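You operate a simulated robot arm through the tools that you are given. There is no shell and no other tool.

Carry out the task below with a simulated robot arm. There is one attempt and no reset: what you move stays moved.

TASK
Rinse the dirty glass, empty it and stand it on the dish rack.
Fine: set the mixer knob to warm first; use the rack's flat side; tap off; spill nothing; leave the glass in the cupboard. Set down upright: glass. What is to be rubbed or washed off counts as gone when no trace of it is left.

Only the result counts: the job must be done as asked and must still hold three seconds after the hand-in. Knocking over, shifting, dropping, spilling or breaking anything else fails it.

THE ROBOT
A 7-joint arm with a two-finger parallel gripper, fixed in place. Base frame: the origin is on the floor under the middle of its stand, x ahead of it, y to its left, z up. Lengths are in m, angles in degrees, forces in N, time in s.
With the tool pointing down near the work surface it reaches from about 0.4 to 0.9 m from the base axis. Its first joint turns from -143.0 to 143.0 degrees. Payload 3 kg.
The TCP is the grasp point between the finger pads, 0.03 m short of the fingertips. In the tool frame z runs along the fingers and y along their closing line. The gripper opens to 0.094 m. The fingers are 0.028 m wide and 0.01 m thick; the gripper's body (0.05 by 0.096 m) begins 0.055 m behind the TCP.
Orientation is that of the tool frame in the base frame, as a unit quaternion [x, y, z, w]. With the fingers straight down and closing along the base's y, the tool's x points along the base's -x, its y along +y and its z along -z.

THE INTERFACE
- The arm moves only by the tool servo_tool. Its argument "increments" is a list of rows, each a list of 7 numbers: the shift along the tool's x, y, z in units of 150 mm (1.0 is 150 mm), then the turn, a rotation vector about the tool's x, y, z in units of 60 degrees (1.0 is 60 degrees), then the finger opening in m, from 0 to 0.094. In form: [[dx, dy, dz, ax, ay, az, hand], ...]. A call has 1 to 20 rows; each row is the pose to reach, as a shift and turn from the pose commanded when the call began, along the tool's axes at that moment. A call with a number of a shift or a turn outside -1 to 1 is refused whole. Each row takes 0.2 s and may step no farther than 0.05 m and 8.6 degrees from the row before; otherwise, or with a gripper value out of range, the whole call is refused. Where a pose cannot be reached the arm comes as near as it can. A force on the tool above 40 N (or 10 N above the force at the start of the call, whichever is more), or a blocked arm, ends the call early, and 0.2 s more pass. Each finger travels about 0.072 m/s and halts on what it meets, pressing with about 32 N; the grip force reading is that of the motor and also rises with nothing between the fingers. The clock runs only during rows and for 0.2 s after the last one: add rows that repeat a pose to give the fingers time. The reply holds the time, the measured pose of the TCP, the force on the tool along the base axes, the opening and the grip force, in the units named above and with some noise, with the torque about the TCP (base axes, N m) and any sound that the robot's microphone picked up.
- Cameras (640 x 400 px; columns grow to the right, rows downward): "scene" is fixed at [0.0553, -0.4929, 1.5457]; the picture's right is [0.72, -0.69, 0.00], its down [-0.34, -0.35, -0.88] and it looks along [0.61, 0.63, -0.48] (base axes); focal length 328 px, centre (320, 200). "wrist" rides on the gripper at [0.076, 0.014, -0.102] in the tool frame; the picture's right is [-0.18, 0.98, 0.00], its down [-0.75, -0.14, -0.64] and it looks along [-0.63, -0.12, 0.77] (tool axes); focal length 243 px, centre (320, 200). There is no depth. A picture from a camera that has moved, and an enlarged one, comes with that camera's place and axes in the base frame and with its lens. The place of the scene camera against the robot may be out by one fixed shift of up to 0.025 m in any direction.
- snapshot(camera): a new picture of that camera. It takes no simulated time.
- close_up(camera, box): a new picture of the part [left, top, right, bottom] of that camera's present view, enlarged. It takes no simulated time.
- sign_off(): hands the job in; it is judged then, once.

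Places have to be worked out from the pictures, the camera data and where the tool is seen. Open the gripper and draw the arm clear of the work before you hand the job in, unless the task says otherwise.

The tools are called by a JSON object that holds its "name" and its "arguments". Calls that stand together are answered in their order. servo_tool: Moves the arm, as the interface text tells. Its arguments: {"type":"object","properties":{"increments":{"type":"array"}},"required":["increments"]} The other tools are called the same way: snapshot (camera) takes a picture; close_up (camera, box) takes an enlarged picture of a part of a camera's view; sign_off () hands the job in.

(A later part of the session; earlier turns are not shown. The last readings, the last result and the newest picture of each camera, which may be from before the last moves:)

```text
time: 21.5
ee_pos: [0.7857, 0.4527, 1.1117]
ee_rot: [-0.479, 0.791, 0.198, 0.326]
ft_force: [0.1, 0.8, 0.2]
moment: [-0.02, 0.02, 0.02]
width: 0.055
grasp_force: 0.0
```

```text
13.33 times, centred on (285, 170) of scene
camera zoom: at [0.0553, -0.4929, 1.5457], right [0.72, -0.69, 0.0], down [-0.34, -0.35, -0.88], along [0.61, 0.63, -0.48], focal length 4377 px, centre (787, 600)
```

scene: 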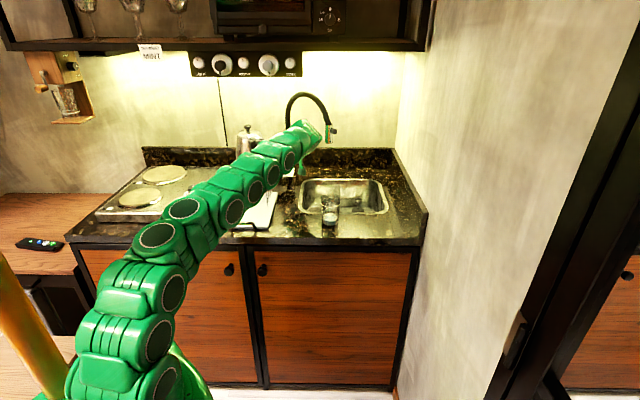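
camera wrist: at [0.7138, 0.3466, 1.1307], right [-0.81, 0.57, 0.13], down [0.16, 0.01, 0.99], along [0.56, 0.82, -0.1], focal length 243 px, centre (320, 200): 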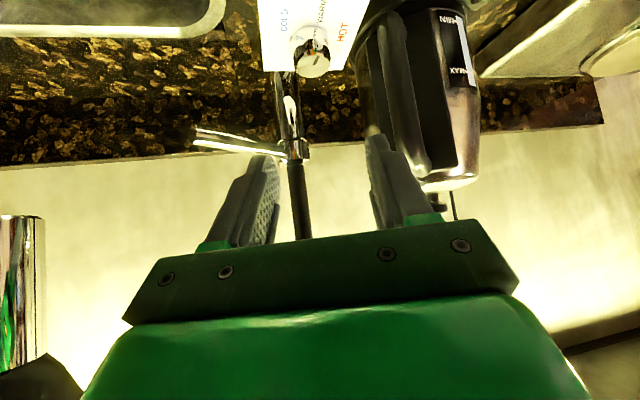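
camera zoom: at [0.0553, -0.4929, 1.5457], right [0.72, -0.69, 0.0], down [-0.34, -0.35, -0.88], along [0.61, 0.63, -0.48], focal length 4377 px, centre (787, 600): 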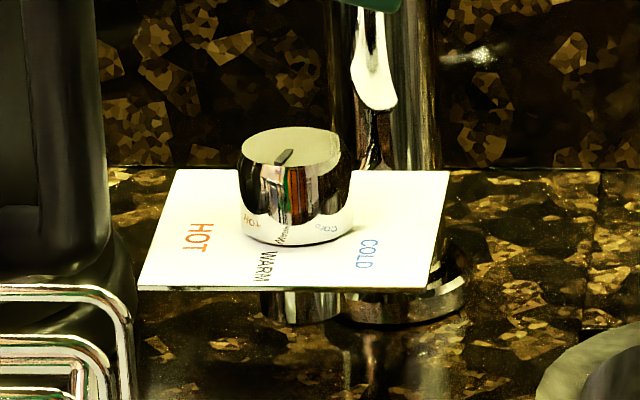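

The pointer now extends straight through the WARM label (both about 8–11° left of front), so the mixer is set. Next is the tap lever (tip near u‑right of tap, (0.921, 0.464, 1.037)); I back away, square up the tool and close the fingers to use as a poker.

{"name": "servo_tool", "arguments": {"increments": [[0.13, -0.055, -0.13, 0.052, 0, 0.052, 0.04], [0.26, -0.11, -0.26, 0.104, 0, 0.104, 0.02], [0.39, -0.165, -0.39, 0.156, 0, 0.156, 0.0], [0.523, -0.222, -0.523, 0.2074, 0, 0.2074, 0.0], [0.523, -0.222, -0.523, 0.2074, 0, 0.2074, 0.0]]}}

{"name": "snapshot", "arguments": {"camera": "wrist"}}

```text
time: 22.7
ee_pos: [0.7662, 0.3381, 1.1135]
ee_rot: [-0.352, 0.855, 0.145, 0.352]
ft_force: [-0.4, 0.0, 0.6]
moment: [-0.03, 0.02, 0.0]
width: 0.0
grasp_force: 32.2
```

```text
taken
camera wrist: at [0.6653, 0.2588, 1.1331], right [-0.6, 0.79, 0.13], down [0.16, -0.04, 0.99], along [0.78, 0.61, -0.1], focal length 243 px, centre (320, 200)
```

wrist: 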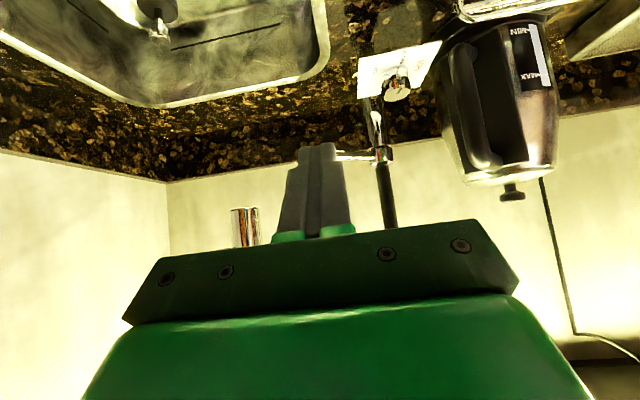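

The tool is square again and closed. I tilt the fingers to horizontal and lower to just below lever height, still well in front of it.

{"name": "servo_tool", "arguments": {"increments": [[0.08, 0, 0.08, 0, -0.125, 0, 0.0], [0.16, 0, 0.16, 0, -0.25, 0, 0.0], [0.24, 0, 0.24, 0, -0.375, 0, 0.0], [0.32, 0, 0.32, 0, -0.5, 0, 0.0], [0.4, 0, 0.4, 0, -0.625, 0, 0.0], [0.48, 0, 0.48, 0, -0.75, 0, 0.0], [0.48, 0, 0.48, 0, -0.75, 0, 0.0]]}}

{"name": "snapshot", "arguments": {"camera": "wrist"}}

{"name": "close_up", "arguments": {"camera": "scene", "box": [240, 90, 400, 240]}}

```text
time: 24.3
ee_pos: [0.7645, 0.3381, 1.0098]
ee_rot: [-0.27, 0.654, 0.27, 0.653]
ft_force: [-0.1, -1.2, 0.0]
moment: [0.01, 0.0, -0.01]
width: 0.0
grasp_force: 32.2
out of reach, approached as far as the arm can: row 4
```

```text
taken
camera wrist: at [0.6813, 0.2764, 0.9342], right [-0.69, 0.7, 0.19], down [-0.35, -0.55, 0.75], along [0.63, 0.46, 0.63], focal length 243 px, centre (320, 200)
```

wrist: 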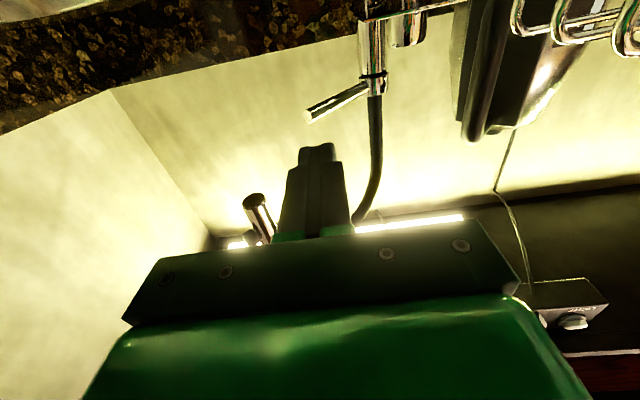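

```text
2.67 times, centred on (320, 165) of scene
camera zoom: at [0.0553, -0.4929, 1.5457], right [0.72, -0.69, 0.0], down [-0.34, -0.35, -0.88], along [0.61, 0.63, -0.48], focal length 875 px, centre (320, 293)
```

zoom: 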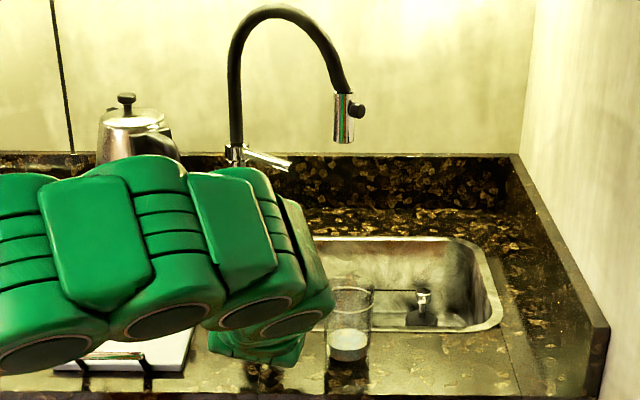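

The lever is nearly horizontal at z≈1.04. I advance the closed fingers under the lever tip (finger top at about z 1.024).

{"name": "servo_tool", "arguments": {"increments": [[0, 0, 0.25, 0, 0, 0, 0.0], [0, 0, 0.5, 0, 0, 0, 0.0], [0, 0, 0.75, 0, 0, 0, 0.0], [0, 0, 1.0, 0, 0, 0, 0.0], [0, 0, 1.0, 0, 0, 0, 0.0]]}}

{"name": "snapshot", "arguments": {"camera": "wrist"}}

{"name": "close_up", "arguments": {"camera": "scene", "box": [240, 90, 400, 240]}}

```text
time: 25.5
ee_pos: [0.8721, 0.445, 1.0113]
ee_rot: [-0.27, 0.655, 0.27, 0.652]
ft_force: [-0.2, 0.4, 0.3]
moment: [-0.03, 0.0, -0.01]
width: 0.0001
grasp_force: 32.0
```

```text
taken
camera wrist: at [0.7885, 0.3814, 0.9349], right [-0.69, 0.7, 0.19], down [-0.35, -0.55, 0.76], along [0.63, 0.46, 0.63], focal length 243 px, centre (320, 200)
```

wrist: 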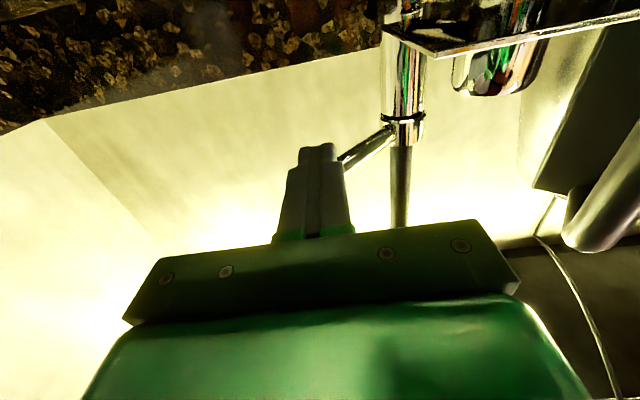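

```text
2.67 times, centred on (320, 165) of scene
camera zoom: at [0.0553, -0.4929, 1.5457], right [0.72, -0.69, 0.0], down [-0.34, -0.35, -0.88], along [0.61, 0.63, -0.48], focal length 875 px, centre (320, 293)
```

zoom: 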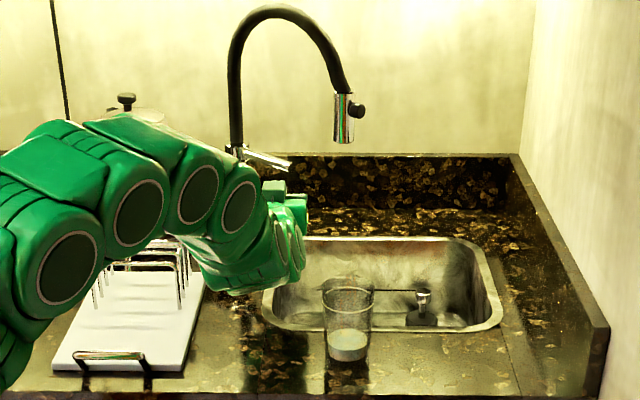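

Tips are at about v=0.961, lever at 0.99. I advance 3.5 cm more and then raise gently, watching the force.

{"name": "servo_tool", "arguments": {"increments": [[0, 0, 0.12, 0, 0, 0, 0.0], [0, 0, 0.235, 0, 0, 0, 0.0], [-0.03, 0, 0.235, 0, 0, 0, 0.0], [-0.06, 0, 0.235, 0, 0, 0, 0.0], [-0.09, 0, 0.235, 0, 0, 0, 0.0], [-0.12, 0, 0.235, 0, 0, 0, 0.0]]}}

{"name": "close_up", "arguments": {"camera": "wrist", "box": [240, 60, 480, 240]}}

{"name": "close_up", "arguments": {"camera": "scene", "box": [270, 120, 350, 190]}}

```text
time: 26.9
ee_pos: [0.8959, 0.4683, 1.0165]
ee_rot: [-0.271, 0.66, 0.268, 0.647]
ft_force: [-0.2, -1.2, -3.0]
moment: [-0.07, 0.02, -0.04]
width: 0.0
grasp_force: 32.2
stopped in row 6: the force on the tool passed its limit at 45 N (the readings are from after the stop); the commanded pose is now the measured one
```

```text
2.22 times, centred on (360, 150) of wrist
camera zoom: at [0.811, 0.4048, 0.9432], right [-0.69, 0.7, 0.19], down [-0.34, -0.54, 0.77], along [0.64, 0.46, 0.62], focal length 539 px, centre (231, 311)
```

zoom: 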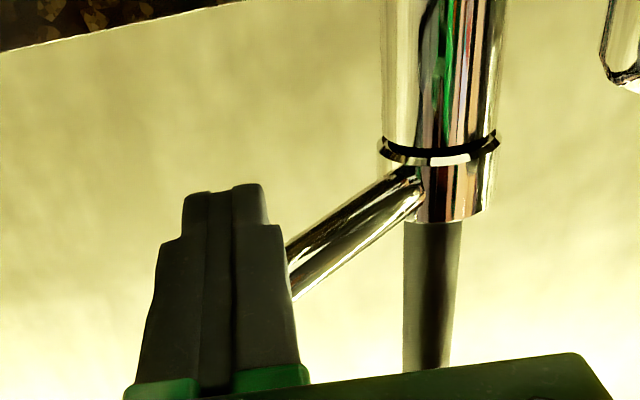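

```text
5.71 times, centred on (310, 155) of scene
camera zoom: at [0.0553, -0.4929, 1.5457], right [0.72, -0.69, 0.0], down [-0.34, -0.35, -0.88], along [0.61, 0.63, -0.48], focal length 1876 px, centre (377, 457)
```

zoom: 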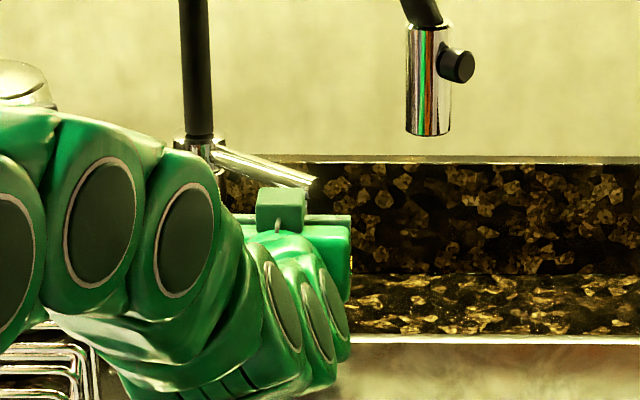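

Lifting is blocked (45 N), so the lever doesn't lift; it likely swings about the vertical collar. I back out and come up level with the lever to try pushing its tip from the front.

{"name": "servo_tool", "arguments": {"increments": [[0.04, 0, 0, 0, 0, 0, 0.0], [0.04, 0, -0.2, 0, 0, 0, 0.0], [0.04, 0, -0.4, 0, 0, 0, 0.0], [-0.06, 0, -0.4, 0, 0, 0, 0.0], [-0.16, 0, -0.4, 0, 0, 0, 0.0], [-0.16, 0, -0.4, 0, 0, 0, 0.0]]}}

{"name": "close_up", "arguments": {"camera": "wrist", "box": [240, 60, 480, 240]}}

```text
time: 28.2
ee_pos: [0.8543, 0.427, 1.0421]
ee_rot: [-0.272, 0.659, 0.269, 0.647]
ft_force: [0.5, 0.4, 0.1]
moment: [0.02, 0.0, -0.02]
width: 0.0
grasp_force: 31.9
```

```text
2.22 times, centred on (360, 150) of wrist
camera zoom: at [0.7698, 0.3635, 0.969], right [-0.69, 0.7, 0.19], down [-0.35, -0.55, 0.76], along [0.64, 0.46, 0.62], focal length 539 px, centre (231, 311)
```

zoom: 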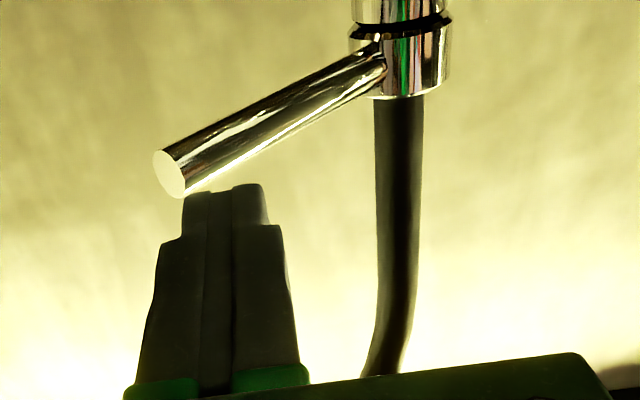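

The lever tip is at z≈1.046, right ahead of the fingertips. I push forward slowly to see whether it swings backward.

{"name": "servo_tool", "arguments": {"increments": [[0, 0, 0.13, 0, 0, 0, 0.0], [0, 0, 0.25, 0, 0, 0, 0.0], [0, 0, 0.29, 0, 0, 0, 0.0], [0, 0, 0.33, 0, 0, 0, 0.0], [0, 0, 0.37, 0, 0, 0, 0.0], [0, 0, 0.41, 0, 0, 0, 0.0]]}}

{"name": "close_up", "arguments": {"camera": "wrist", "box": [240, 60, 480, 240]}}

{"name": "close_up", "arguments": {"camera": "scene", "box": [270, 120, 350, 190]}}

```text
time: 28.9
ee_pos: [0.8763, 0.4484, 1.04]
ee_rot: [-0.273, 0.661, 0.266, 0.646]
ft_force: [-38.9, -15.3, 1.3]
moment: [0.04, -0.04, -0.55]
width: 0.0
grasp_force: 32.4
stopped in row 3: the force on the tool passed its limit at 349 N (the readings are from after the stop); the commanded pose is now the measured one
```

```text
2.22 times, centred on (360, 150) of wrist
camera zoom: at [0.7922, 0.3852, 0.9668], right [-0.69, 0.7, 0.18], down [-0.34, -0.54, 0.77], along [0.64, 0.47, 0.61], focal length 539 px, centre (231, 311)
```

zoom: 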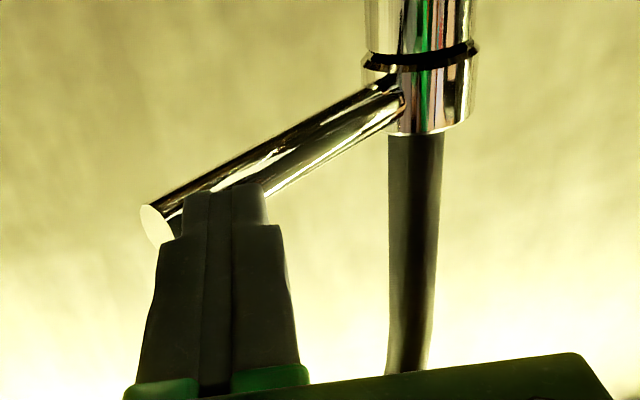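

```text
5.71 times, centred on (310, 155) of scene
camera zoom: at [0.0553, -0.4929, 1.5457], right [0.72, -0.69, 0.0], down [-0.34, -0.35, -0.88], along [0.61, 0.63, -0.48], focal length 1876 px, centre (377, 457)
```

zoom: 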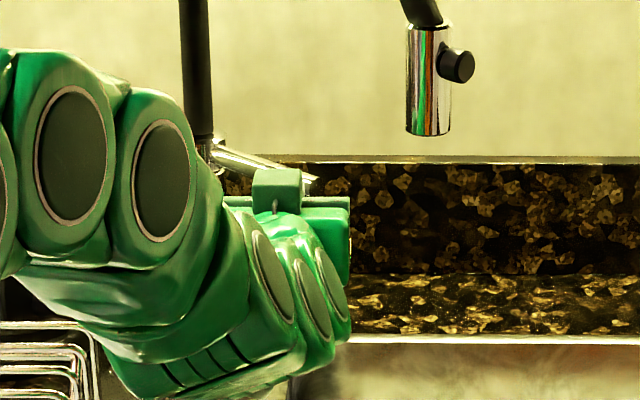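

Pushing back is blocked as well (the lever rests at that end stop), so it must swing toward the front. I retreat and roll the gripper 90° so I can grip the lever from above and below and swing it in a controlled way.

{"name": "servo_tool", "arguments": {"increments": [[0, 0, -0.2, 0, 0, 0, 0.0], [0, 0, -0.5, 0, 0, -0.125, 0.02], [0, 0, -0.6, 0, 0, -0.25, 0.03], [0, 0, -0.6, 0, 0, -0.375, 0.04], [0, 0, -0.6, 0, 0, -0.5, 0.04], [0, 0, -0.6, 0, 0, -0.625, 0.04], [0, 0, -0.6, 0, 0, -0.75, 0.04]]}}

{"name": "servo_tool", "arguments": {"increments": [[0, 0, 0, 0, 0, -0.125, 0.04], [0, 0, 0, 0, 0, -0.25, 0.04], [0, 0, 0, 0, 0, -0.375, 0.04], [0, 0, 0, 0, 0, -0.5, 0.04], [0, 0, 0, 0, 0, -0.625, 0.04], [0, 0, 0, 0, 0, -0.75, 0.04], [0, 0, 0, 0, 0, -0.75, 0.04]]}}

{"name": "snapshot", "arguments": {"camera": "wrist"}}

{"name": "snapshot", "arguments": {"camera": "scene"}}

```text
time: 30.5
ee_pos: [0.8144, 0.3872, 1.0397]
ee_rot: [-0.505, 0.507, 0.0, 0.698]
ft_force: [0.6, 0.6, 0.5]
moment: [0.02, 0.0, 0.02]
width: 0.0402
grasp_force: 0.1
```

```text
time: 32.1
ee_pos: [0.8144, 0.3863, 1.0394]
ee_rot: [0.661, -0.276, 0.268, -0.645]
ft_force: [-0.1, 0.7, -0.8]
moment: [0.02, 0.01, -0.01]
width: 0.0401
grasp_force: 0.0
```

```text
taken
camera wrist: at [0.7951, 0.2597, 1.0287], right [-0.15, 0.11, -0.98], down [-0.98, 0.08, 0.16], along [0.1, 0.99, 0.1], focal length 243 px, centre (320, 200)
```

wrist: 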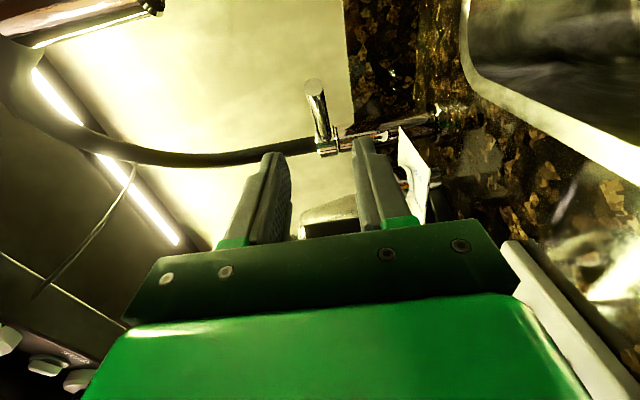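

```text
taken
```

scene: 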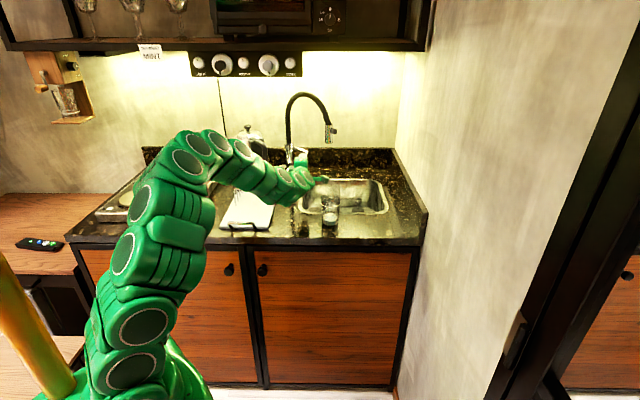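

The roll worked and the lever is right ahead of the open fingers. I advance so the lever lies between the pads (one above, one below).

{"name": "servo_tool", "arguments": {"increments": [[0, 0, 0.22, 0, 0, 0, 0.04], [0, 0, 0.44, 0, 0, 0, 0.04], [0, 0, 0.6, 0, 0, 0, 0.04], [0, 0, 0.72, 0, 0, 0, 0.04], [0, 0, 0.82, 0, 0, 0, 0.04], [0, 0, 0.9, 0, 0, 0, 0.04], [0, 0, 0.9, 0, 0, 0, 0.04]]}}

{"name": "snapshot", "arguments": {"camera": "wrist"}}

```text
time: 33.7
ee_pos: [0.9094, 0.4823, 1.0353]
ee_rot: [0.661, -0.276, 0.268, -0.644]
ft_force: [1.3, -0.2, -0.2]
moment: [0.0, -0.02, -0.03]
width: 0.0402
grasp_force: 0.1
```

```text
taken
camera wrist: at [0.89, 0.3547, 1.0248], right [-0.15, 0.11, -0.98], down [-0.98, 0.08, 0.16], along [0.1, 0.99, 0.1], focal length 243 px, centre (320, 200)
```

wrist: 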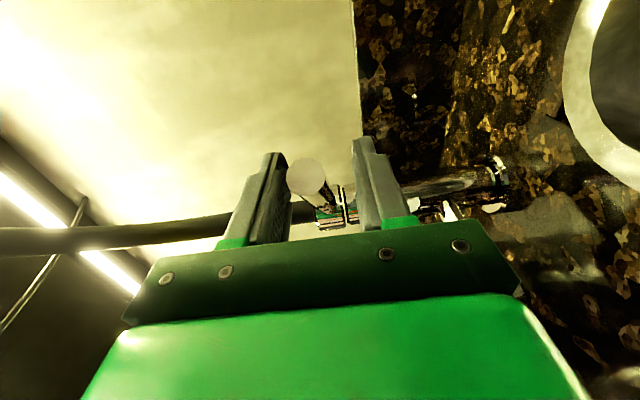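

The lever end is between the pads, slightly high. I shift 9 mm toward the root and 5 mm up, then close.

{"name": "servo_tool", "arguments": {"increments": [[-0.06, -0.035, 0.03, 0, 0, 0, 0.04], [-0.06, -0.035, 0.03, 0, 0, 0, 0.03], [-0.06, -0.035, 0.03, 0, 0, 0, 0.01], [-0.06, -0.035, 0.03, 0, 0, 0, 0.01], [-0.06, -0.035, 0.03, 0, 0, 0, 0.01]]}}

{"name": "snapshot", "arguments": {"camera": "wrist"}}

```text
time: 34.9
ee_pos: [0.9066, 0.4916, 1.0377]
ee_rot: [0.662, -0.277, 0.268, -0.643]
ft_force: [-7.0, -8.1, -32.8]
moment: [0.47, 0.14, 0.59]
width: 0.0206
grasp_force: 44.7
```

```text
taken
camera wrist: at [0.8869, 0.3637, 1.0281], right [-0.15, 0.11, -0.98], down [-0.98, 0.09, 0.16], along [0.1, 0.99, 0.1], focal length 243 px, centre (320, 200)
```

wrist: 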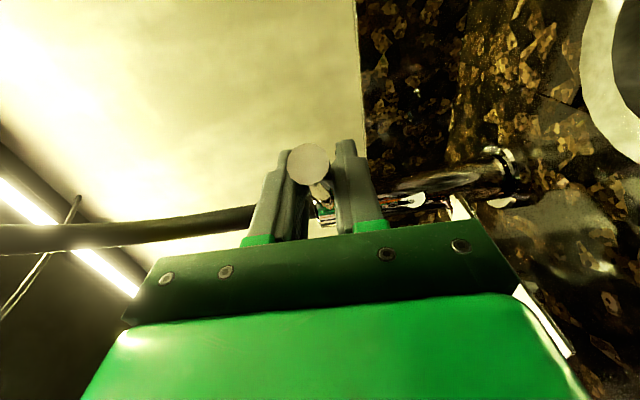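

The lever is gripped (20 mm), with some downward load. I lower 2 mm to relieve it, then try a small 10° swing toward the front.

{"name": "servo_tool", "arguments": {"increments": [[0, 0.015, 0, 0, 0, 0, 0.01], [0, 0.015, 0, 0, 0, 0, 0.01]]}}

{"name": "servo_tool", "arguments": {"increments": [[-0.016, 0, -0.026, 0, 0, 0, 0.01], [-0.034, 0, -0.0513, 0, 0, 0, 0.01], [-0.0527, 0, -0.0753, 0, 0, 0, 0.01], [-0.0527, 0, -0.0753, 0, 0, 0, 0.01]]}}

{"name": "snapshot", "arguments": {"camera": "wrist"}}

{"name": "close_up", "arguments": {"camera": "scene", "box": [270, 110, 390, 230]}}

```text
time: 35.5
ee_pos: [0.9076, 0.4919, 1.0384]
ee_rot: [0.661, -0.275, 0.267, -0.645]
ft_force: [-12.5, -15.7, -26.1]
moment: [0.34, 0.08, 0.37]
width: 0.0207
grasp_force: 44.8
```

```text
time: 36.5
ee_pos: [0.8927, 0.4914, 1.0396]
ee_rot: [0.661, -0.275, 0.267, -0.645]
ft_force: [7.6, 9.6, -26.5]
moment: [0.34, 0.09, -0.47]
width: 0.0207
grasp_force: 44.9
```

```text
taken
camera wrist: at [0.8737, 0.3633, 1.0279], right [-0.15, 0.11, -0.98], down [-0.98, 0.08, 0.16], along [0.1, 0.99, 0.1], focal length 243 px, centre (320, 200)
```

wrist: 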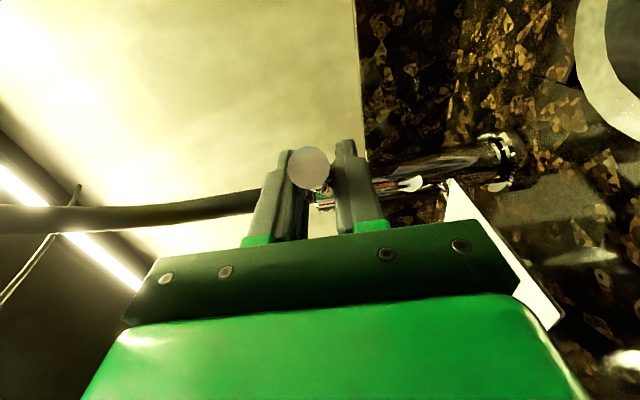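

```text
3.33 times, centred on (330, 170) of scene
camera zoom: at [0.0553, -0.4929, 1.5457], right [0.72, -0.69, 0.0], down [-0.34, -0.35, -0.88], along [0.61, 0.63, -0.48], focal length 1094 px, centre (287, 300)
```

zoom: 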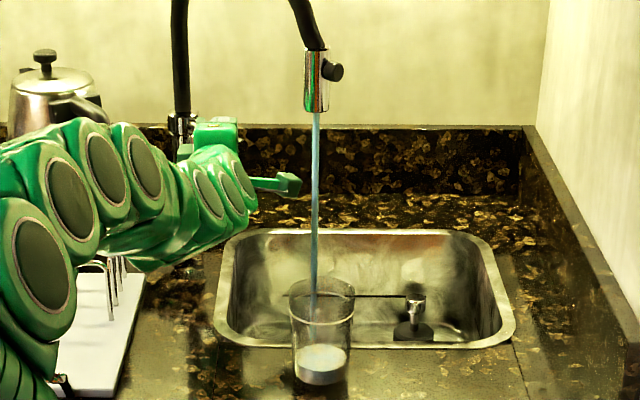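

Water is running — the lever opens by swinging to the front. I release the lever and back straight out, then check the sink.

{"name": "servo_tool", "arguments": {"increments": [[0, 0, 0, 0, 0, 0, 0.04], [0, 0, 0, 0, 0, 0, 0.05], [0, 0, -0.2, 0, 0, 0, 0.05], [0, 0, -0.5, 0, 0, 0, 0.06], [0, 0, -0.8, 0, 0, 0, 0.08], [0, 0, -1.0, 0, 0, 0, 0.094]]}}

{"name": "close_up", "arguments": {"camera": "scene", "box": [270, 80, 430, 240]}}

{"name": "snapshot", "arguments": {"camera": "wrist"}}

```text
time: 37.9
ee_pos: [0.7874, 0.3825, 1.0452]
ee_rot: [0.661, -0.276, 0.267, -0.645]
ft_force: [-0.2, -0.7, -0.5]
moment: [0.02, -0.02, 0.01]
width: 0.0939
grasp_force: 0.1
```

```text
2.50 times, centred on (350, 160) of scene
camera zoom: at [0.0553, -0.4929, 1.5457], right [0.72, -0.69, 0.0], down [-0.34, -0.35, -0.88], along [0.61, 0.63, -0.48], focal length 821 px, centre (245, 300)
```

zoom: 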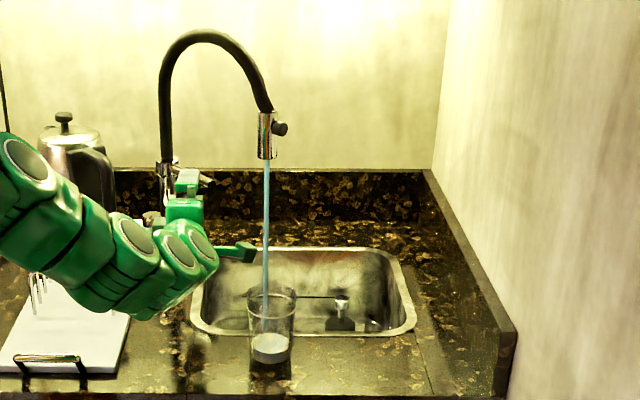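

```text
taken
camera wrist: at [0.7673, 0.2551, 1.0339], right [-0.15, 0.11, -0.98], down [-0.98, 0.09, 0.16], along [0.1, 0.99, 0.1], focal length 243 px, centre (320, 200)
```

wrist: 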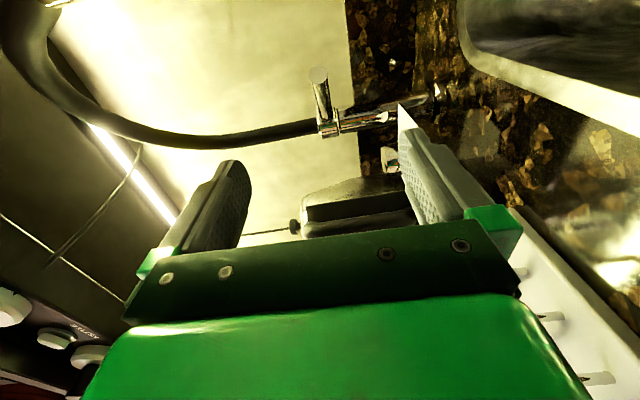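

Water runs into the sink. I retreat up and back toward the counter front while unrolling the gripper, to go and fetch the glass.

{"name": "servo_tool", "arguments": {"increments": [[0.04, -0.1, -0.2, 0, 0, 0.125, 0.094], [0.1, -0.22, -0.4, 0, 0, 0.25, 0.094], [0.16, -0.34, -0.6, 0, 0, 0.375, 0.094], [0.22, -0.46, -0.75, 0, 0, 0.5, 0.094], [0.28, -0.57, -0.88, 0, 0, 0.625, 0.094], [0.333, -0.667, -1.0, 0, 0, 0.75, 0.094]]}}

{"name": "servo_tool", "arguments": {"increments": [[0, 0, -0.05, 0, 0, 0.125, 0.094], [0, 0, -0.1, 0, 0, 0.25, 0.094], [0, 0, -0.15, 0, 0, 0.375, 0.094], [0, 0, -0.2, 0, 0, 0.5, 0.094], [0, 0, -0.25, 0, 0, 0.625, 0.094], [0, 0, -0.3, 0, 0, 0.75, 0.094]]}}

{"name": "snapshot", "arguments": {"camera": "scene"}}

{"name": "snapshot", "arguments": {"camera": "wrist"}}

```text
time: 39.3
ee_pos: [0.719, 0.2458, 1.1477]
ee_rot: [-0.505, 0.507, 0.0, 0.698]
ft_force: [0.6, -0.1, 0.2]
moment: [0.03, -0.01, -0.02]
width: 0.0941
grasp_force: 0.2
```

```text
time: 40.7
ee_pos: [0.6863, 0.2115, 1.1486]
ee_rot: [-0.271, 0.662, 0.267, 0.645]
ft_force: [-0.5, 0.5, -0.3]
moment: [0.02, 0.01, 0.0]
width: 0.0938
grasp_force: 0.1
```

```text
taken
```

scene: 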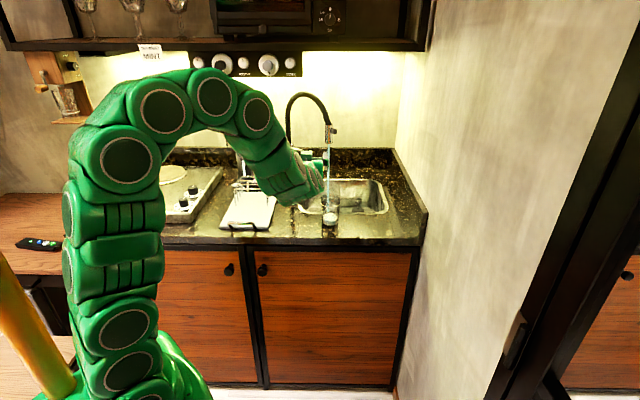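

```text
taken
camera wrist: at [0.6016, 0.1482, 1.0746], right [-0.69, 0.7, 0.19], down [-0.34, -0.54, 0.77], along [0.64, 0.47, 0.61], focal length 243 px, centre (320, 200)
```

wrist: 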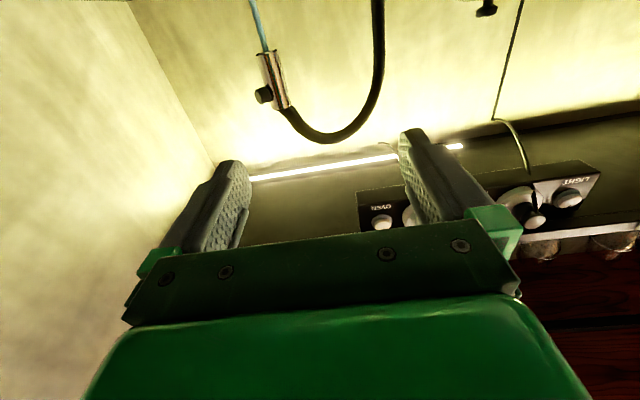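

Now at (u 0.336, v 0.635, z 1.149) with the tool level. I move to a standoff in front of the glass with the tool tilted about 20° downward.

{"name": "servo_tool", "arguments": {"increments": [[0.1, -0.093, -0.18, 0, 0.067, 0, 0.094], [0.25, -0.187, -0.36, 0, 0.133, 0, 0.094], [0.4, -0.28, -0.54, 0, 0.2, 0, 0.094], [0.55, -0.373, -0.72, 0, 0.267, 0, 0.094], [0.7, -0.467, -0.9, 0, 0.333, 0, 0.094], [0.7, -0.467, -0.9, 0, 0.333, 0, 0.094]]}}

{"name": "snapshot", "arguments": {"camera": "wrist"}}

{"name": "snapshot", "arguments": {"camera": "scene"}}

```text
time: 42.1
ee_pos: [0.6378, 0.0655, 1.0471]
ee_rot: [-0.315, 0.764, 0.216, 0.52]
ft_force: [-0.1, -0.7, -0.8]
moment: [0.01, -0.03, -0.01]
width: 0.094
grasp_force: 0.1
```

```text
taken
camera wrist: at [0.5399, -0.0125, 1.0148], right [-0.65, 0.74, 0.17], down [-0.13, -0.33, 0.94], along [0.75, 0.58, 0.31], focal length 243 px, centre (320, 200)
```

wrist: 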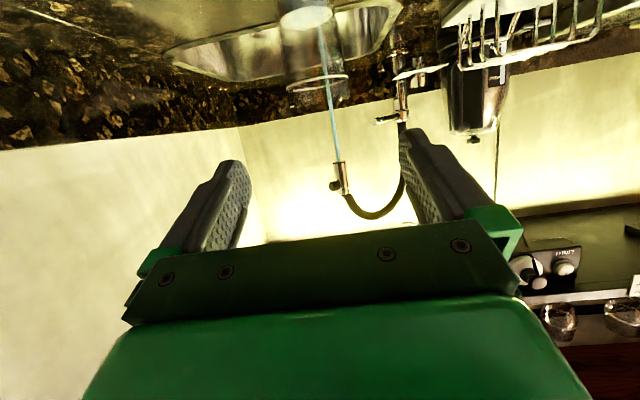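

```text
taken
```

scene: 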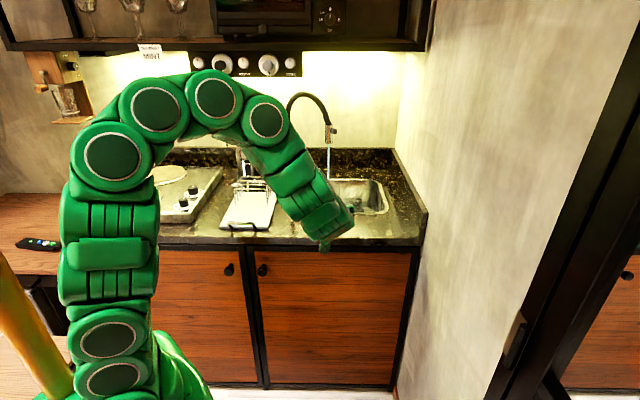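

The glass is centred ahead (u≈0.406, v≈0.656; rim z≈0.98). I lower to grasp height while still in front of it.

{"name": "servo_tool", "arguments": {"increments": [[0.2, -0.003, 0.128, 0, 0, 0, 0.094], [0.41, -0.006, 0.257, 0, 0, 0, 0.094], [0.6147, -0.01, 0.385, 0, 0, 0, 0.094], [0.6147, -0.01, 0.385, 0, 0, 0, 0.094]]}}

{"name": "snapshot", "arguments": {"camera": "wrist"}}

{"name": "close_up", "arguments": {"camera": "scene", "box": [270, 110, 420, 250]}}

```text
time: 43.1
ee_pos: [0.6525, 0.0786, 0.9388]
ee_rot: [-0.315, 0.764, 0.216, 0.521]
ft_force: [-0.4, -0.3, 0.6]
moment: [0.03, -0.02, -0.02]
width: 0.0941
grasp_force: 0.0
```

```text
taken
camera wrist: at [0.5552, 0.0014, 0.9063], right [-0.65, 0.74, 0.17], down [-0.13, -0.33, 0.94], along [0.75, 0.58, 0.31], focal length 243 px, centre (320, 200)
```

wrist: 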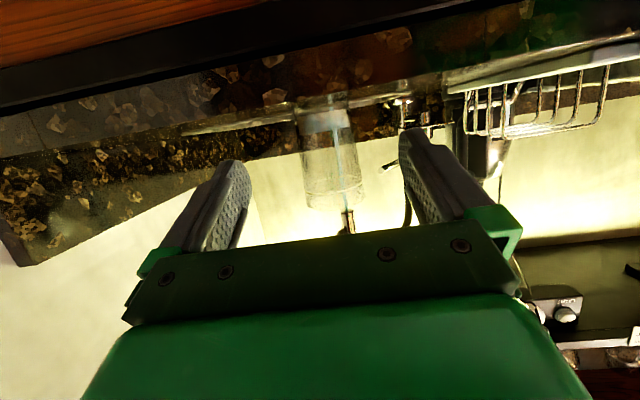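

```text
2.86 times, centred on (345, 180) of scene
camera zoom: at [0.0553, -0.4929, 1.5457], right [0.72, -0.69, 0.0], down [-0.34, -0.35, -0.88], along [0.61, 0.63, -0.48], focal length 938 px, centre (249, 257)
```

zoom: 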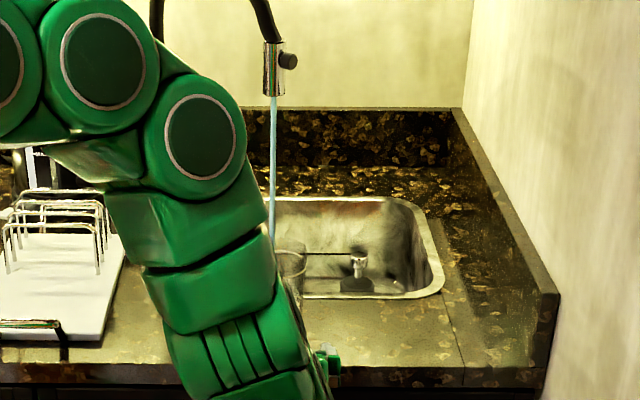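

The glass is centred between the fingers. I move forward 14 cm at constant height so the glass sits between the pads.

{"name": "servo_tool", "arguments": {"increments": [[-0.08, -0.002, 0.2, 0, 0, 0, 0.094], [-0.158, -0.004, 0.4, 0, 0, 0, 0.094], [-0.236, -0.006, 0.6, 0, 0, 0, 0.094], [-0.296, -0.007, 0.75, 0, 0, 0, 0.094], [-0.339, -0.007, 0.86, 0, 0, 0, 0.094], [-0.339, -0.007, 0.86, 0, 0, 0, 0.094]]}}

{"name": "snapshot", "arguments": {"camera": "wrist"}}

{"name": "close_up", "arguments": {"camera": "scene", "box": [270, 110, 420, 250]}}

```text
time: 44.5
ee_pos: [0.7527, 0.1754, 0.9406]
ee_rot: [-0.314, 0.765, 0.216, 0.52]
ft_force: [0.1, -0.2, -0.6]
moment: [0.02, 0.0, -0.02]
width: 0.094
grasp_force: 0.1
```

```text
taken
camera wrist: at [0.6544, 0.0978, 0.9075], right [-0.64, 0.74, 0.17], down [-0.13, -0.33, 0.94], along [0.75, 0.58, 0.31], focal length 243 px, centre (320, 200)
```

wrist: 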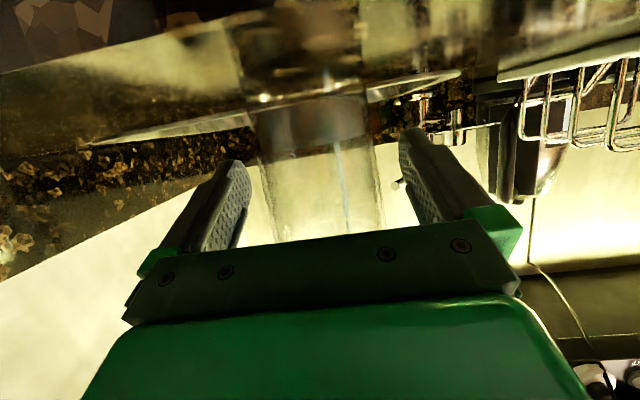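

```text
2.86 times, centred on (345, 180) of scene
camera zoom: at [0.0553, -0.4929, 1.5457], right [0.72, -0.69, 0.0], down [-0.34, -0.35, -0.88], along [0.61, 0.63, -0.48], focal length 938 px, centre (249, 257)
```

zoom: 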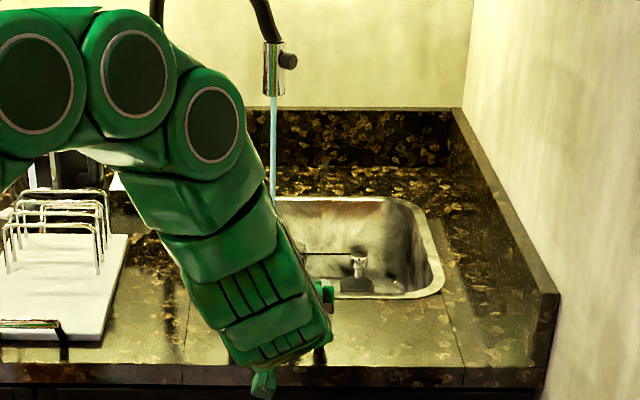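

The glass is between the pads. I close the gripper on it.

{"name": "servo_tool", "arguments": {"increments": [[0, 0, 0, 0, 0, 0, 0.08], [0, 0, 0, 0, 0, 0, 0.07], [0, 0, 0, 0, 0, 0, 0.06], [0, 0, 0, 0, 0, 0, 0.05], [0, 0, 0, 0, 0, 0, 0.05]]}}

{"name": "snapshot", "arguments": {"camera": "wrist"}}

```text
time: 45.7
ee_pos: [0.7533, 0.1747, 0.9401]
ee_rot: [-0.315, 0.764, 0.215, 0.521]
ft_force: [0.1, -0.3, -0.1]
moment: [-0.03, 0.01, 0.01]
width: 0.072
grasp_force: 32.5
```

```text
taken
camera wrist: at [0.6545, 0.0976, 0.9077], right [-0.65, 0.74, 0.17], down [-0.13, -0.33, 0.94], along [0.75, 0.58, 0.31], focal length 243 px, centre (320, 200)
```

wrist: 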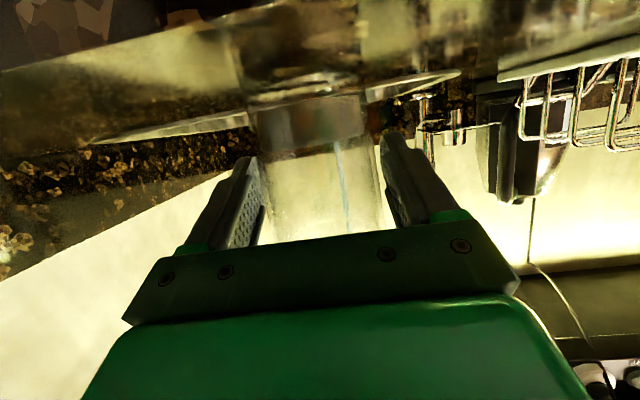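

The glass is held (width 0.072 m, 32 N). I lift it straight up 9 cm.

{"name": "servo_tool", "arguments": {"increments": [[-0.07, 0, -0.0275, 0, 0, 0, 0.05], [-0.2, 0, -0.079, 0, 0, 0, 0.05], [-0.34, 0, -0.134, 0, 0, 0, 0.05], [-0.48, 0, -0.189, 0, 0, 0, 0.05], [-0.558, 0, -0.22, 0, 0, 0, 0.05], [-0.558, 0, -0.22, 0, 0, 0, 0.05]]}}

{"name": "snapshot", "arguments": {"camera": "wrist"}}

{"name": "snapshot", "arguments": {"camera": "scene"}}

```text
time: 47.1
ee_pos: [0.7541, 0.175, 1.0307]
ee_rot: [-0.315, 0.764, 0.216, 0.52]
ft_force: [0.1, 0.3, -1.9]
moment: [-0.04, 0.05, -0.04]
width: 0.072
grasp_force: 32.0
```

```text
taken
camera wrist: at [0.6546, 0.0972, 0.9974], right [-0.65, 0.74, 0.17], down [-0.13, -0.33, 0.94], along [0.75, 0.58, 0.31], focal length 243 px, centre (320, 200)
```

wrist: 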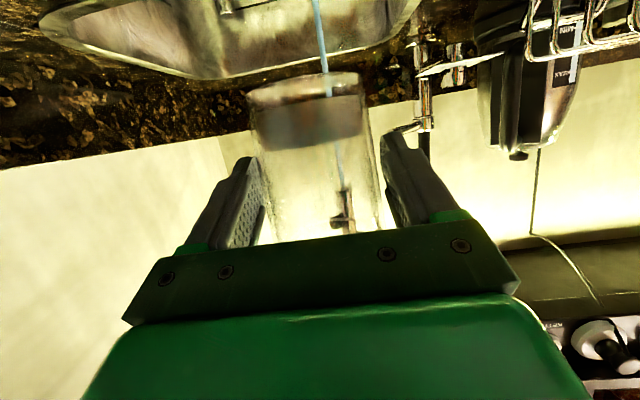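

```text
taken
```

scene: 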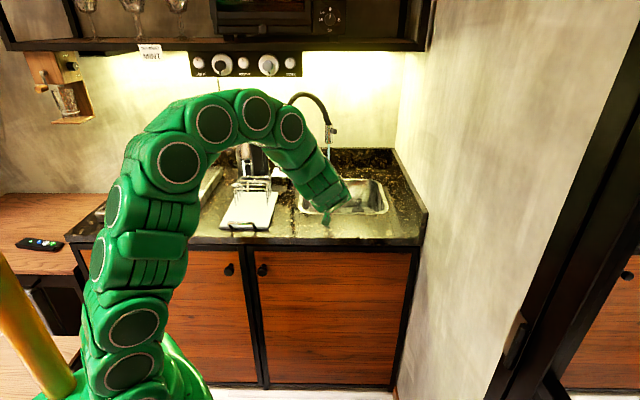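

The glass lifts cleanly (about 0.2 kg). I carry it forward over the sink toward the stream (outlet at u≈0.398, v≈0.902, z≈1.107), keeping it level.

{"name": "servo_tool", "arguments": {"increments": [[-0.03, 0.01, 0.075, 0, 0, 0, 0.05], [-0.09, 0.025, 0.23, 0, 0, 0, 0.05], [-0.16, 0.045, 0.405, 0, 0, 0, 0.05], [-0.23, 0.06, 0.585, 0, 0, 0, 0.05], [-0.285, 0.073, 0.72, 0, 0, 0, 0.05], [-0.305, 0.077, 0.775, 0, 0, 0, 0.05]]}}

{"name": "snapshot", "arguments": {"camera": "wrist"}}

{"name": "close_up", "arguments": {"camera": "scene", "box": [270, 90, 420, 240]}}

```text
time: 48.5
ee_pos: [0.8326, 0.2711, 1.0325]
ee_rot: [-0.314, 0.764, 0.214, 0.521]
ft_force: [1.2, 0.0, -3.1]
moment: [-0.03, 0.01, 0.01]
width: 0.072
grasp_force: 31.6
```

```text
taken
camera wrist: at [0.7351, 0.194, 0.9991], right [-0.65, 0.74, 0.17], down [-0.13, -0.33, 0.94], along [0.75, 0.58, 0.31], focal length 243 px, centre (320, 200)
```

wrist: 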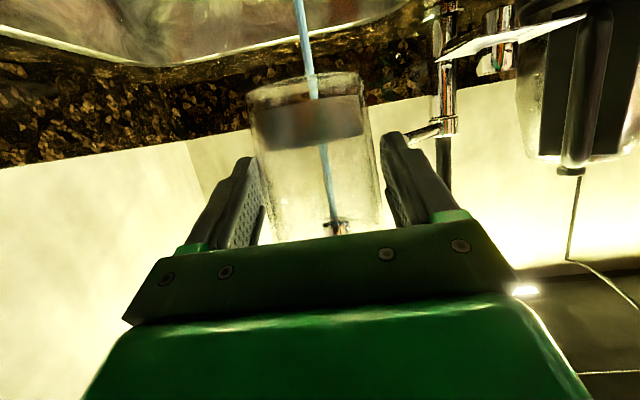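

```text
2.67 times, centred on (345, 165) of scene
camera zoom: at [0.0553, -0.4929, 1.5457], right [0.72, -0.69, 0.0], down [-0.34, -0.35, -0.88], along [0.61, 0.63, -0.48], focal length 875 px, centre (253, 293)
```

zoom: 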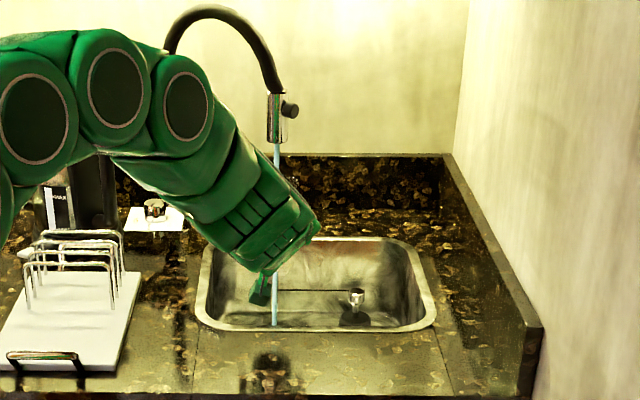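

Well aligned with the stream in u. I advance the last 12 cm so the stream falls into the glass.

{"name": "servo_tool", "arguments": {"increments": [[-0.03, 0, 0.075, 0, 0, 0, 0.05], [-0.09, 0, 0.23, 0, 0, 0, 0.05], [-0.16, 0, 0.405, 0, 0, 0, 0.05], [-0.23, 0, 0.585, 0, 0, 0, 0.05], [-0.28, 0, 0.71, 0, 0, 0, 0.05], [-0.298, 0, 0.756, 0, 0, 0, 0.05]]}}

{"name": "snapshot", "arguments": {"camera": "wrist"}}

{"name": "close_up", "arguments": {"camera": "scene", "box": [270, 90, 420, 240]}}

```text
time: 49.9
ee_pos: [0.9196, 0.358, 1.0301]
ee_rot: [-0.314, 0.764, 0.215, 0.521]
ft_force: [-0.7, 0.3, -2.5]
moment: [-0.01, 0.02, -0.03]
width: 0.0722
grasp_force: 31.8
```

```text
taken
camera wrist: at [0.8217, 0.2805, 0.9984], right [-0.64, 0.74, 0.17], down [-0.13, -0.33, 0.94], along [0.75, 0.58, 0.31], focal length 243 px, centre (320, 200)
```

wrist: 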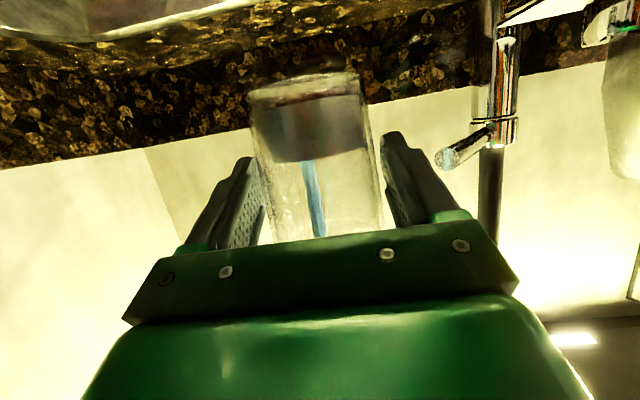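

```text
2.67 times, centred on (345, 165) of scene
camera zoom: at [0.0553, -0.4929, 1.5457], right [0.72, -0.69, 0.0], down [-0.34, -0.35, -0.88], along [0.61, 0.63, -0.48], focal length 875 px, centre (253, 293)
```

zoom: 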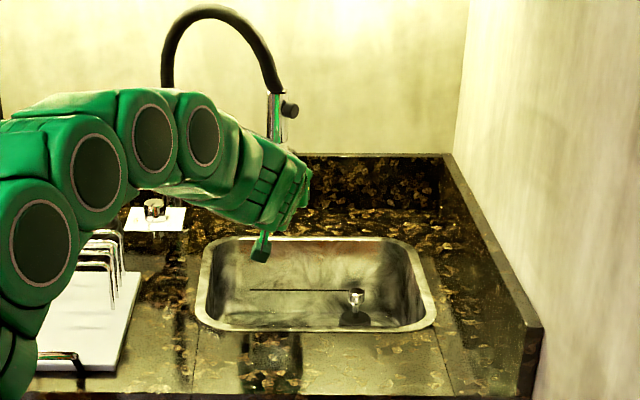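

The stream falls into the glass. I hold here about 3 s to let it fill and watch the level.

{"name": "servo_tool", "arguments": {"increments": [[0, 0, 0, 0, 0, 0, 0.05], [0, 0, 0, 0, 0, 0, 0.05], [0, 0, 0, 0, 0, 0, 0.05], [0, 0, 0, 0, 0, 0, 0.05], [0, 0, 0, 0, 0, 0, 0.05], [0, 0, 0, 0, 0, 0, 0.05], [0, 0, 0, 0, 0, 0, 0.05], [0, 0, 0, 0, 0, 0, 0.05], [0, 0, 0, 0, 0, 0, 0.05], [0, 0, 0, 0, 0, 0, 0.05], [0, 0, 0, 0, 0, 0, 0.05], [0, 0, 0, 0, 0, 0, 0.05], [0, 0, 0, 0, 0, 0, 0.05], [0, 0, 0, 0, 0, 0, 0.05]]}}

{"name": "close_up", "arguments": {"camera": "wrist", "box": [220, 50, 420, 250]}}

{"name": "close_up", "arguments": {"camera": "scene", "box": [270, 90, 420, 240]}}

```text
time: 52.9
ee_pos: [0.9199, 0.3573, 1.0319]
ee_rot: [-0.315, 0.764, 0.216, 0.521]
ft_force: [0.6, 0.7, -3.2]
moment: [0.0, 0.02, -0.02]
width: 0.072
grasp_force: 32.0
```

```text
2.00 times, centred on (320, 150) of wrist
camera zoom: at [0.8213, 0.2806, 0.9986], right [-0.65, 0.74, 0.17], down [-0.13, -0.33, 0.94], along [0.75, 0.58, 0.31], focal length 485 px, centre (320, 300)
```

zoom: 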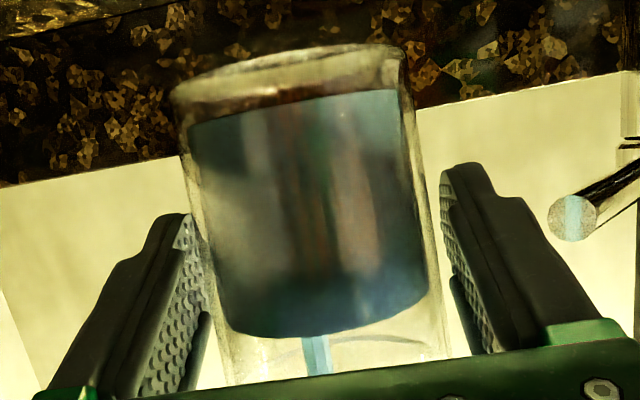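

```text
2.67 times, centred on (345, 165) of scene
camera zoom: at [0.0553, -0.4929, 1.5457], right [0.72, -0.69, 0.0], down [-0.34, -0.35, -0.88], along [0.61, 0.63, -0.48], focal length 875 px, centre (253, 293)
```

zoom: 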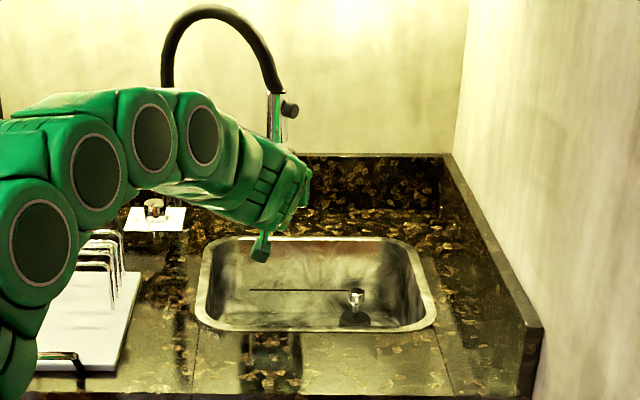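

The glass is about 60 % full of diluted liquid. I move it 6.5 cm to the right, clear of the stream, before tipping it over the sink.

{"name": "servo_tool", "arguments": {"increments": [[0, -0.05, 0, 0, 0, 0, 0.05], [0, -0.15, 0, 0, 0, 0, 0.05], [0, -0.28, 0, 0, 0, 0, 0.05], [0, -0.38, 0, 0, 0, 0, 0.05], [0, -0.433, 0, 0, 0, 0, 0.05], [0, -0.433, 0, 0, 0, 0, 0.05]]}}

{"name": "servo_tool", "arguments": {"increments": [[0, 0, 0, 0, 0, -0.1, 0.05], [0, 0, 0, 0, 0, -0.2, 0.05], [0, 0, 0, 0, 0, -0.3, 0.05], [0, 0, 0, 0, 0, -0.4, 0.05], [0, 0, 0, 0, 0, -0.5, 0.05], [0, 0, 0, 0, 0, -0.6, 0.05], [0, 0, 0, 0, 0, -0.7, 0.05], [0, 0, 0, 0, 0, -0.8, 0.05], [0, 0, 0, 0, 0, -0.9, 0.05], [0, 0, 0, 0, 0, -1.0, 0.05]]}}

{"name": "snapshot", "arguments": {"camera": "wrist"}}

{"name": "close_up", "arguments": {"camera": "scene", "box": [270, 90, 420, 240]}}

```text
time: 54.3
ee_pos: [0.9649, 0.3106, 1.0313]
ee_rot: [-0.315, 0.764, 0.216, 0.519]
ft_force: [-1.0, 0.3, -3.2]
moment: [-0.03, 0.01, -0.02]
width: 0.0721
grasp_force: 32.3
```

```text
time: 56.5
ee_pos: [0.9659, 0.3116, 1.0307]
ee_rot: [0.655, -0.504, 0.073, -0.558]
ft_force: [0.7, -0.9, -3.9]
moment: [-0.02, 0.05, 0.01]
width: 0.0719
grasp_force: 31.9
```

```text
taken
camera wrist: at [0.9254, 0.1893, 1.021], right [-0.66, 0.27, -0.71], down [-0.7, 0.12, 0.7], along [0.27, 0.96, 0.11], focal length 243 px, centre (320, 200)
```

wrist: 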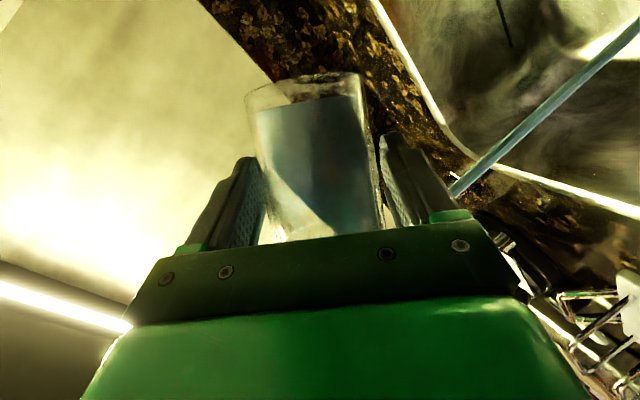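

```text
2.67 times, centred on (345, 165) of scene
camera zoom: at [0.0553, -0.4929, 1.5457], right [0.72, -0.69, 0.0], down [-0.34, -0.35, -0.88], along [0.61, 0.63, -0.48], focal length 875 px, centre (253, 293)
```

zoom: 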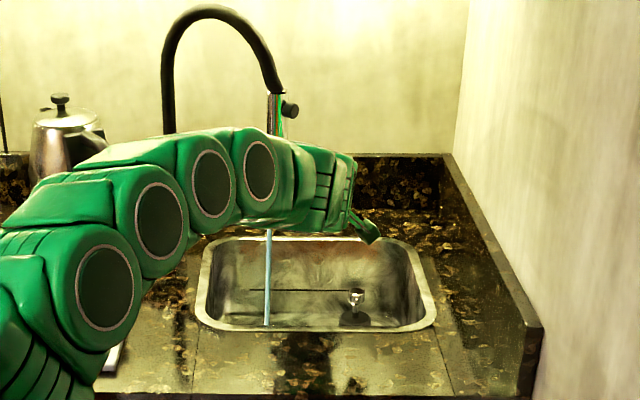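

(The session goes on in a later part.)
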